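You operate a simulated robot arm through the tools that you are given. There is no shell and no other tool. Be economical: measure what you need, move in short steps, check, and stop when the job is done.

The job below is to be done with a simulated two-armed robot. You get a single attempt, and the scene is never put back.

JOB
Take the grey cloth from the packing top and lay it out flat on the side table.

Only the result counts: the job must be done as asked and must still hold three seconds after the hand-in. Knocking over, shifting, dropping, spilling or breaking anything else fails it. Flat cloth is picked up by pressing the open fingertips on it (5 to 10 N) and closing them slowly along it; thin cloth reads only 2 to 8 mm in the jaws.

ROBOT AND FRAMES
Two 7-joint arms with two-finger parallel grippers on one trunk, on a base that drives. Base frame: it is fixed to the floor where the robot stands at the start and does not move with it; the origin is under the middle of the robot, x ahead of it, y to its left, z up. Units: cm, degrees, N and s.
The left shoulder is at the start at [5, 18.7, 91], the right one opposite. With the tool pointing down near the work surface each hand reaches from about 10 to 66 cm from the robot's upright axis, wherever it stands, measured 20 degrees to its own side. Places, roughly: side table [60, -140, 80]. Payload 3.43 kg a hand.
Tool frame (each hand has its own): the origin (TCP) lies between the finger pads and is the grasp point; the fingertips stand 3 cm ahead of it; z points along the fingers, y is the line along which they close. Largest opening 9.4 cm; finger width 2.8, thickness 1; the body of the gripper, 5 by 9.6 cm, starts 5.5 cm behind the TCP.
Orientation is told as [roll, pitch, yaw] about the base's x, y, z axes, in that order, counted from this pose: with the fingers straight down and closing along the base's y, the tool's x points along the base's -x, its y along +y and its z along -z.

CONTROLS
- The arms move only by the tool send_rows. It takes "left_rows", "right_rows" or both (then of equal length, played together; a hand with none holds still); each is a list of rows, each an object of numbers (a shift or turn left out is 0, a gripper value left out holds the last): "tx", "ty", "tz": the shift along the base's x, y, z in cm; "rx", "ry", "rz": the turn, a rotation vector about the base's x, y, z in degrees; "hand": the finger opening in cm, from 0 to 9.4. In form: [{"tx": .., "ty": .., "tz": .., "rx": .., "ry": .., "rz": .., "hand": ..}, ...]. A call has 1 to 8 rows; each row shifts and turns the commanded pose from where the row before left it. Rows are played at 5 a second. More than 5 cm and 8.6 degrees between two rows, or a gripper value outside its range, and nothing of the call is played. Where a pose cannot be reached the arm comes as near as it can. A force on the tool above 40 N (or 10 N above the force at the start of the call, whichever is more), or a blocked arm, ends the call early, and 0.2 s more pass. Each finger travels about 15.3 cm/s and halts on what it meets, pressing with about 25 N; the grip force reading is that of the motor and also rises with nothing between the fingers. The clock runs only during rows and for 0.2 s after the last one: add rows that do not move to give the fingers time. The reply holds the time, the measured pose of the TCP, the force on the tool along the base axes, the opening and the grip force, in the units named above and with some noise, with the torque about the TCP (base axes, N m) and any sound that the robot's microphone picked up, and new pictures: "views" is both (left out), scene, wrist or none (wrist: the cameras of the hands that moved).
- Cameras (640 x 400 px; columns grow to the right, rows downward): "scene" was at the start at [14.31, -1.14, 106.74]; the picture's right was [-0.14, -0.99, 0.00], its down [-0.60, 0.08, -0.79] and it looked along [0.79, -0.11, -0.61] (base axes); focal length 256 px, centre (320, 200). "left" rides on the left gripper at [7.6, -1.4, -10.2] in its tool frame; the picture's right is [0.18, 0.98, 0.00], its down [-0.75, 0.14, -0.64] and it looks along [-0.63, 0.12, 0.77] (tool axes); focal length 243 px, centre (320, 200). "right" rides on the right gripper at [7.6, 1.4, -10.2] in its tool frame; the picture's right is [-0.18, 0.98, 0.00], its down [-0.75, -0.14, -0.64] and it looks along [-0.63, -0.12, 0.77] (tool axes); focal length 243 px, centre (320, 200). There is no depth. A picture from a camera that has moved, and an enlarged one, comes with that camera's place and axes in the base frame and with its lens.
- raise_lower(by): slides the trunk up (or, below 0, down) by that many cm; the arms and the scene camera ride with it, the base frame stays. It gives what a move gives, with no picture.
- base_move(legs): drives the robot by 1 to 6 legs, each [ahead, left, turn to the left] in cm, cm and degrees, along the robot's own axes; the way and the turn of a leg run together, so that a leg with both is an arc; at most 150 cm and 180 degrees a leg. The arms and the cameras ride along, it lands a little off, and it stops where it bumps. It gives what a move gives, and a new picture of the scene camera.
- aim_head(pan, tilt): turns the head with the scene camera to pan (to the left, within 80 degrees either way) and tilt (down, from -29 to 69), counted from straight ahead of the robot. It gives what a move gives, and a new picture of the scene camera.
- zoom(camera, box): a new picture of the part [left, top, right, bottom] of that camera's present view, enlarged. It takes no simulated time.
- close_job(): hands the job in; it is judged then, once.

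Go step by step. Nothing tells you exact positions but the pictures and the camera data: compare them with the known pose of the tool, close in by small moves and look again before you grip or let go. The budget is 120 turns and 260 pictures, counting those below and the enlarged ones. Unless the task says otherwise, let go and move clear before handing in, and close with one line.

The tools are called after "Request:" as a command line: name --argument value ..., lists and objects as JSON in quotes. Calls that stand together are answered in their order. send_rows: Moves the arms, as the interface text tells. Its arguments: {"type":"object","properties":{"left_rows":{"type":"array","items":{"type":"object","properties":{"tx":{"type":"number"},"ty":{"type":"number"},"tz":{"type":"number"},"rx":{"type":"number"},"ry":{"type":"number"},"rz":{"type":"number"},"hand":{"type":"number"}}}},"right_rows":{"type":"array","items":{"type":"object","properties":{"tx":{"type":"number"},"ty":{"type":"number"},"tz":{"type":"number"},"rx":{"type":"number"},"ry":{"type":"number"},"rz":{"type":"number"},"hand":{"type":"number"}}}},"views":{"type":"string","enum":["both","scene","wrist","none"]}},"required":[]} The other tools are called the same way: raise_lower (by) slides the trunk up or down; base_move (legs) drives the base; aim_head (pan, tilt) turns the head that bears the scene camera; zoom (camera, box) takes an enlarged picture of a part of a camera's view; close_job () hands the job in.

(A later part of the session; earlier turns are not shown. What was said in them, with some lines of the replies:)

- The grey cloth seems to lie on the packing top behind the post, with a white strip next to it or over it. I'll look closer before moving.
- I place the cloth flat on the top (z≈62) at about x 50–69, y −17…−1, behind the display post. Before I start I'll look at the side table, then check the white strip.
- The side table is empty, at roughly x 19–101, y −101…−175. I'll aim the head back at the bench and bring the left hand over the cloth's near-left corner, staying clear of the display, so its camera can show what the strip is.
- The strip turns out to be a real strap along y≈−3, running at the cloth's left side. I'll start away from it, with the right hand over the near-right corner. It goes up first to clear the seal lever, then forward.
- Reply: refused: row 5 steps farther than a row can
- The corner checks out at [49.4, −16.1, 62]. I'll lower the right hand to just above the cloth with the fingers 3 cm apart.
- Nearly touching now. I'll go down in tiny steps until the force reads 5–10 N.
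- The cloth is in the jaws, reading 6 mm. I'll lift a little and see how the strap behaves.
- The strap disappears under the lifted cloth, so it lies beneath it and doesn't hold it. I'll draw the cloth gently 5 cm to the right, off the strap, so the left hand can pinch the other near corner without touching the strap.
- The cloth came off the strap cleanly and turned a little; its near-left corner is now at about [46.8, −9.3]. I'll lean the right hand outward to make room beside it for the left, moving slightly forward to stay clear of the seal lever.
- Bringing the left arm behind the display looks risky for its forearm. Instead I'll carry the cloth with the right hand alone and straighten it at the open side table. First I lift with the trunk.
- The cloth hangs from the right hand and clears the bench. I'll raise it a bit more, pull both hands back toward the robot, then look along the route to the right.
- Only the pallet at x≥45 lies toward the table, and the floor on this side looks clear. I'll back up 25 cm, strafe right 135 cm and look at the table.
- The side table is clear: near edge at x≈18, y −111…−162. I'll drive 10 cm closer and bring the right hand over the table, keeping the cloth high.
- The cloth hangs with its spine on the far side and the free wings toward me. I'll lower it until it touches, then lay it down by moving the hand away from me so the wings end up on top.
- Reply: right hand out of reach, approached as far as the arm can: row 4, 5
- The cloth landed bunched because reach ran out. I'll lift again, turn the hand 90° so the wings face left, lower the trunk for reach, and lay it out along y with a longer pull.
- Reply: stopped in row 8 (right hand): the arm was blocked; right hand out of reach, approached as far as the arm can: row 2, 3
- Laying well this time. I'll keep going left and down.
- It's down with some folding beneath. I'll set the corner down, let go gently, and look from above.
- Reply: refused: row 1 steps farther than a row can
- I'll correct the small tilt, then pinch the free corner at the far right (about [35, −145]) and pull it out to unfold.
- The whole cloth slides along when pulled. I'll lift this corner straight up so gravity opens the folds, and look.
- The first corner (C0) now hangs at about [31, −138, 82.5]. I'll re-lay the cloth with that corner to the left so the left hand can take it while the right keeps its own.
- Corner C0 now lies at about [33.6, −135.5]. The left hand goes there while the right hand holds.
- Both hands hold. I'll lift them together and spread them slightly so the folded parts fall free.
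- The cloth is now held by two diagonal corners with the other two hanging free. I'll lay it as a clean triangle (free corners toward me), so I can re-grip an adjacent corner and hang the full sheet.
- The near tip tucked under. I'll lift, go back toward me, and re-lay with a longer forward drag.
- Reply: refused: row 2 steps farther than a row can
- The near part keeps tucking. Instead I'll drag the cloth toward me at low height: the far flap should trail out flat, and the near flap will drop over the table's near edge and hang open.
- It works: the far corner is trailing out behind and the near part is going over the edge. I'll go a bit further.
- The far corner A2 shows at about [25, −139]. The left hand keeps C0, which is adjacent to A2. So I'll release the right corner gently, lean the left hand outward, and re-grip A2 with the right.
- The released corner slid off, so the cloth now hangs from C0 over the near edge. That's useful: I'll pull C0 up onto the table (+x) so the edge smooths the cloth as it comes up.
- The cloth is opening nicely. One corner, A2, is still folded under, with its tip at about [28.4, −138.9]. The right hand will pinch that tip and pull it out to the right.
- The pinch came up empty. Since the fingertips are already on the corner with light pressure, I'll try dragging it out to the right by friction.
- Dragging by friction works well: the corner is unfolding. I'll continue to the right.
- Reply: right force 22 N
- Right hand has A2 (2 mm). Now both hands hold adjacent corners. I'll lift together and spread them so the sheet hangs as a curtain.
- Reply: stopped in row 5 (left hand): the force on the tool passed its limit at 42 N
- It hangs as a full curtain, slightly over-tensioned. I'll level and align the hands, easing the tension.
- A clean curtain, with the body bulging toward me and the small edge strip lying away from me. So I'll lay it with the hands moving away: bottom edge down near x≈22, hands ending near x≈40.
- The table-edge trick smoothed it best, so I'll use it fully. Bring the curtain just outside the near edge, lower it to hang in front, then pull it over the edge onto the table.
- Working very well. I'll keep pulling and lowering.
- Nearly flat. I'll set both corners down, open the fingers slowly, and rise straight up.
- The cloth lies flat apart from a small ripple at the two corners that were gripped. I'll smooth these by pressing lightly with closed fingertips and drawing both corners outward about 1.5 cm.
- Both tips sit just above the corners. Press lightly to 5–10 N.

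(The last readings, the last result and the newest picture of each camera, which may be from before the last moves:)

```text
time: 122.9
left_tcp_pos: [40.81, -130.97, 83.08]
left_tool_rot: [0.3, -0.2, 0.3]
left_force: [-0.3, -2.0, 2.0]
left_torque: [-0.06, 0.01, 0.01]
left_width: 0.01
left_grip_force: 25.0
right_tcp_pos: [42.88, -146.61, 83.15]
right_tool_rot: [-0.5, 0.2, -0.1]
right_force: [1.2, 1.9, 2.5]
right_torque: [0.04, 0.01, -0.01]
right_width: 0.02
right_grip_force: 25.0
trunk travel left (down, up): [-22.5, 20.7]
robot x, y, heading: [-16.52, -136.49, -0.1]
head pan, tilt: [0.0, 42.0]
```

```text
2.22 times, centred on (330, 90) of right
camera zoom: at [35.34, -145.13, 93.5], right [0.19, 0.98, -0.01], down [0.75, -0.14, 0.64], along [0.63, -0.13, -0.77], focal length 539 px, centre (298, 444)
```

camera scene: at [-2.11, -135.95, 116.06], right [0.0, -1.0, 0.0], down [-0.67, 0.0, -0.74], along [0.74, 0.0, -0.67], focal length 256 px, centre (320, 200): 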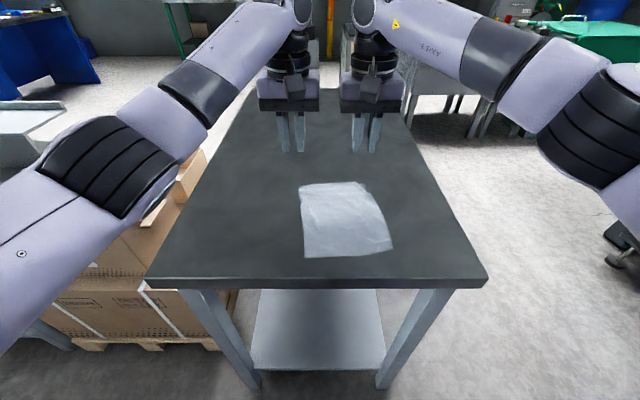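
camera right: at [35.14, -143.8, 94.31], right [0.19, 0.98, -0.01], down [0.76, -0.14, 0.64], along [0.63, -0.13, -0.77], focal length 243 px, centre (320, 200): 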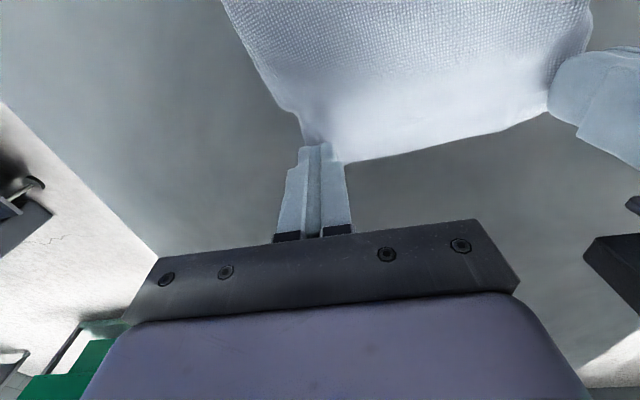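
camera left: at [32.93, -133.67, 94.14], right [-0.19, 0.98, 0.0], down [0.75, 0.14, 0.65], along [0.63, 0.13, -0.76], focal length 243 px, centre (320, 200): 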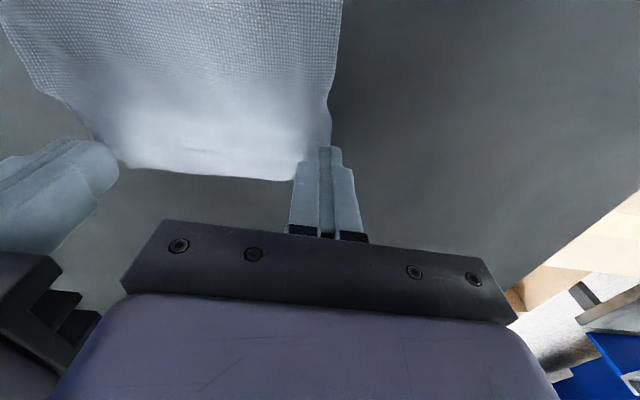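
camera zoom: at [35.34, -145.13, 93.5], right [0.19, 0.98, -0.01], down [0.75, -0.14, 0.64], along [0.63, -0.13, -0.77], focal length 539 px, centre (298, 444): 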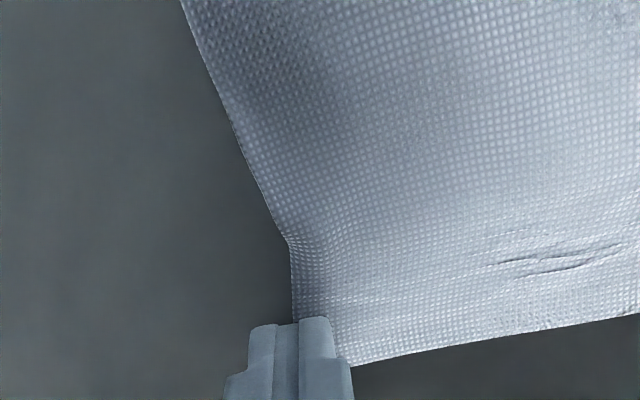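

The corner has smoothed out nicely. I'll lift both hands straight up and check.

Request:
send_rows --left_rows '[{"tz": 1}, {"tz": 3}, {"tz": 4}, {"tz": 4, "ty": 2}, {"ty": 4, "tx": -2}, {"ty": 4, "tx": -2}, {"tx": -4}, {}]' --right_rows '[{"tz": 1}, {"tz": 3}, {"tz": 4}, {"tz": 4, "ty": -2}, {"ty": -4, "tx": -2}, {"ty": -4, "tx": -2}, {"tx": -4}, {}]' --views "both"

Request:
zoom --camera "scene" --box '[290, 165, 400, 270]'

```text
time: 124.7
left_tcp_pos: [32.48, -120.73, 94.96]
left_tool_rot: [0.3, -0.1, 0.4]
left_force: [-0.2, -0.3, -0.2]
left_torque: [-0.01, 0.0, 0.0]
left_width: 0.01
left_grip_force: 25.1
right_tcp_pos: [34.63, -156.67, 94.99]
right_tool_rot: [-0.4, 0.2, -0.3]
right_force: [0.4, 0.5, -0.7]
right_torque: [-0.03, 0.0, -0.02]
right_width: 0.0
right_grip_force: 24.6
trunk travel left (down, up): [-22.5, 20.7]
robot x, y, heading: [-16.11, -135.75, -0.3]
head pan, tilt: [0.0, 42.0]
camera scene: at [-2.08, -135.96, 116.06], right [0.0, -1.0, 0.0], down [-0.67, 0.0, -0.74], along [0.74, 0.0, -0.67], focal length 256 px, centre (320, 200)
camera right: at [27.02, -155.1, 105.42], right [0.19, 0.98, -0.01], down [0.76, -0.14, 0.64], along [0.63, -0.13, -0.77], focal length 243 px, centre (320, 200)
camera left: at [24.95, -122.34, 105.34], right [-0.19, 0.98, 0.01], down [0.75, 0.14, 0.64], along [0.63, 0.13, -0.76], focal length 243 px, centre (320, 200)
```

scene: 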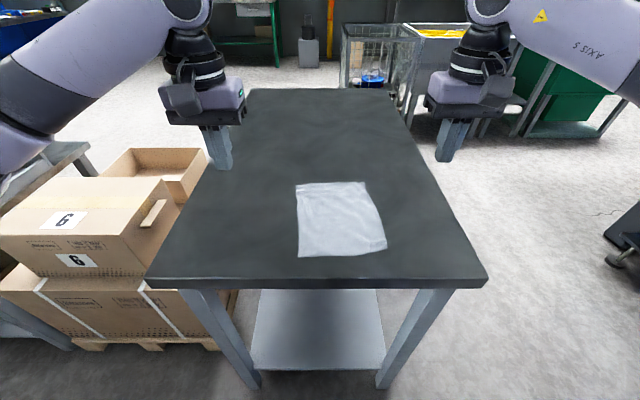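
right: 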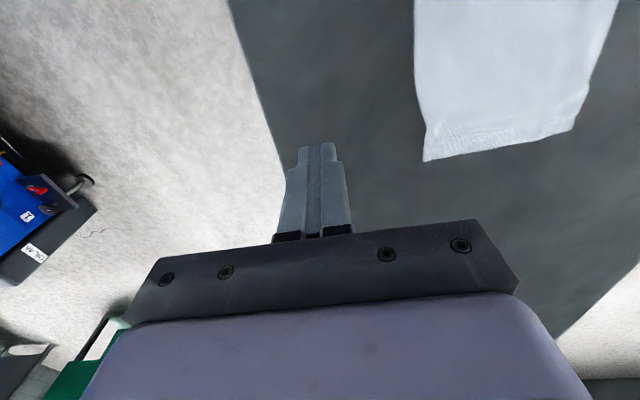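
left: 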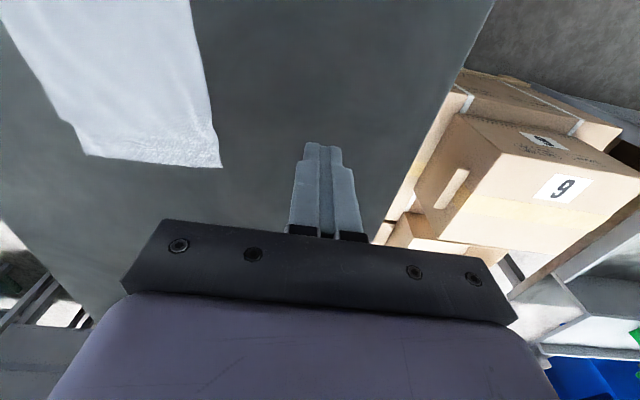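

```text
3.81 times, centred on (345, 218) of scene
camera zoom: at [-2.08, -135.96, 116.06], right [0.0, -1.0, 0.0], down [-0.67, 0.0, -0.74], along [0.74, 0.0, -0.67], focal length 977 px, centre (225, 133)
```

zoom: 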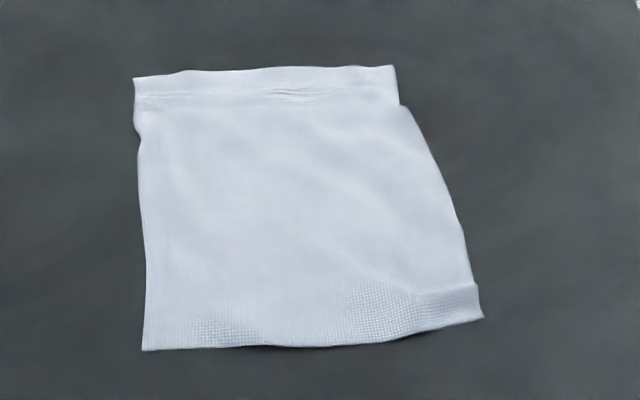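

Very flat now; only the near-right corner has a slight kink. I'll do the same light smoothing on the two near corners.

Request:
send_rows --left_rows '[{"tx": -2.5, "ty": -4}, {"tx": -2.8, "ty": -4}, {"tx": -2.7, "ty": -4}, {"tz": -4, "ty": -0.4}, {"tz": -4}, {"tz": -3}, {}]' --right_rows '[{"tx": -2.5, "ty": 3.3}, {"tx": -3, "ty": 3.3}, {"tx": -3, "ty": 3.1}, {"tz": -4}, {"tz": -4}, {"tz": -3}, {}]' --views "wrist"

```text
time: 126.3
left_tcp_pos: [24.97, -133.33, 83.99]
left_tool_rot: [0.3, -0.1, 0.2]
left_force: [0.4, -0.9, 0.4]
left_torque: [-0.01, 0.02, 0.03]
left_width: 0.0
left_grip_force: 24.6
right_tcp_pos: [26.35, -146.95, 84.09]
right_tool_rot: [-0.4, 0.2, -0.1]
right_force: [0.9, -0.8, 0.1]
right_torque: [-0.01, 0.01, 0.04]
right_width: 0.0
right_grip_force: 24.7
trunk travel left (down, up): [-22.5, 20.7]
robot x, y, heading: [-16.34, -136.29, 0.2]
head pan, tilt: [0.0, 42.0]
camera right: at [18.8, -145.39, 94.55], right [0.19, 0.98, -0.01], down [0.76, -0.14, 0.64], along [0.63, -0.13, -0.77], focal length 243 px, centre (320, 200)
camera left: at [17.33, -134.89, 94.43], right [-0.19, 0.98, 0.0], down [0.75, 0.14, 0.65], along [0.63, 0.12, -0.76], focal length 243 px, centre (320, 200)
```

right: 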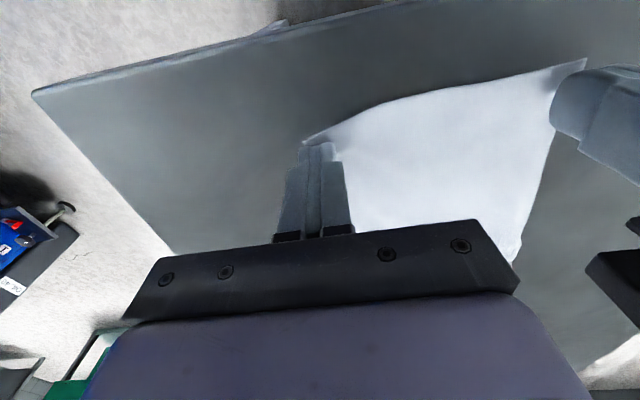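
left: 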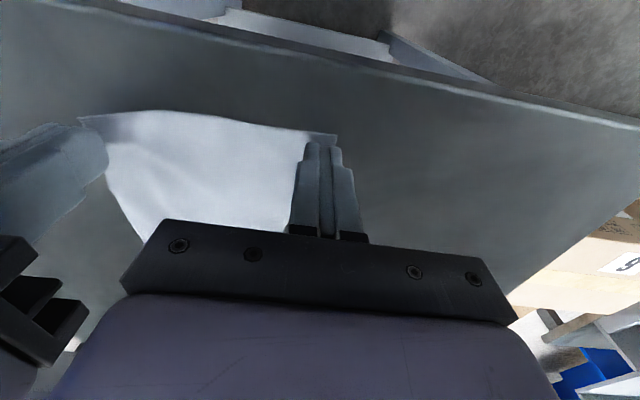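

Request:
send_rows --left_rows '[{"tz": -0.5}, {"tz": -0.48}, {}, {"tx": -0.3, "ty": 0.2}, {"tx": -0.3, "ty": 0.2}, {}]' --right_rows '[{"tz": -0.6}, {"tz": -0.48}, {}, {"tx": -0.3, "ty": -0.4}, {"tx": -0.3, "ty": -0.4}, {}]' --views "none"

Request:
zoom --camera "right" --box '[260, 50, 540, 240]'

```text
time: 127.7
left_tcp_pos: [24.25, -132.9, 83.2]
left_tool_rot: [0.3, -0.3, 0.3]
left_force: [0.3, 0.1, 1.4]
left_torque: [0.0, -0.03, -0.01]
left_width: 0.02
left_grip_force: 25.0
right_tcp_pos: [25.88, -147.69, 83.06]
right_tool_rot: [-0.4, 0.0, -0.2]
right_force: [1.5, 2.1, 14.6]
right_torque: [0.13, -0.05, 0.02]
right_width: 0.0
right_grip_force: 24.4
trunk travel left (down, up): [-22.5, 20.7]
robot x, y, heading: [-16.1, -135.82, 0.1]
head pan, tilt: [0.0, 42.0]
```

```text
2.11 times, centred on (400, 145) of right
camera zoom: at [18.22, -146.22, 93.48], right [0.19, 0.98, -0.01], down [0.75, -0.14, 0.64], along [0.63, -0.13, -0.77], focal length 511 px, centre (152, 316)
```

zoom: 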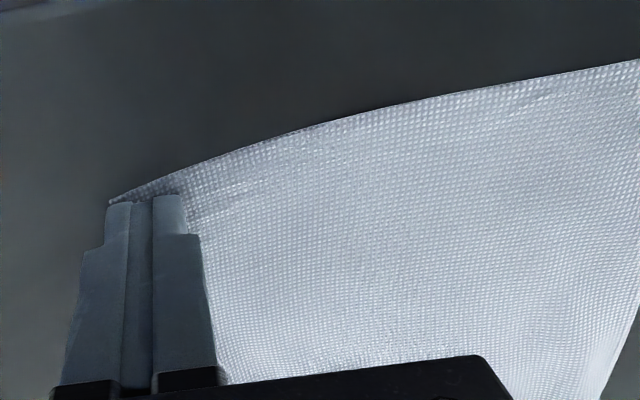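

Smooth. Lift both hands straight up and move clear for a final look.

Request:
send_rows --left_rows '[{"tz": 1}, {"tz": 3}, {"tz": 4}, {"tz": 4}, {"ty": 5}, {"ty": 5}, {"ty": 4}, {}]' --right_rows '[{"tz": 1}, {"tz": 3}, {"tz": 4}, {"tz": 4}, {"ty": -5}, {"ty": -5}, {"ty": -4}, {}]' --views "scene"

Request:
zoom --camera "scene" --box '[290, 165, 400, 270]'

```text
time: 129.5
left_tcp_pos: [24.39, -119.08, 95.37]
left_tool_rot: [0.3, -0.1, 0.1]
left_force: [-1.4, 0.2, 0.4]
left_torque: [-0.01, 0.0, -0.01]
left_width: 0.01
left_grip_force: 24.7
right_tcp_pos: [25.96, -161.74, 94.82]
right_tool_rot: [-0.5, 0.2, -0.2]
right_force: [-0.2, 0.3, 0.3]
right_torque: [-0.01, 0.01, 0.03]
right_width: 0.02
right_grip_force: 25.3
trunk travel left (down, up): [-22.5, 20.7]
robot x, y, heading: [-16.07, -136.08, 0.1]
head pan, tilt: [0.0, 42.0]
camera scene: at [-2.08, -135.95, 116.06], right [0.0, -1.0, 0.0], down [-0.67, 0.0, -0.74], along [0.74, 0.0, -0.67], focal length 256 px, centre (320, 200)
```

scene: 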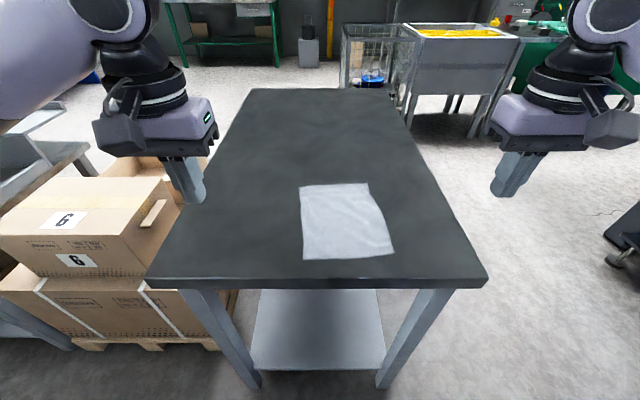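

```text
3.81 times, centred on (345, 218) of scene
camera zoom: at [-2.08, -135.95, 116.06], right [0.0, -1.0, 0.0], down [-0.67, 0.0, -0.74], along [0.74, 0.0, -0.67], focal length 977 px, centre (225, 133)
```

zoom: 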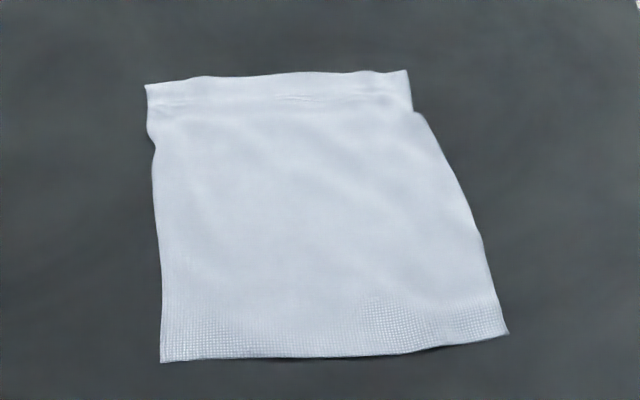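

The cloth lies flat and unfolded on the side table, fully on the top, with both hands clear. Handing in.

Request:
close_job

```text
The job is handed in.
```

The grey cloth is now on the side table, laid out flat and unfolded apart from faint ripples near the far edge. Both hands have let go and are clear, and I didn't see or feel anything else get knocked or moved.
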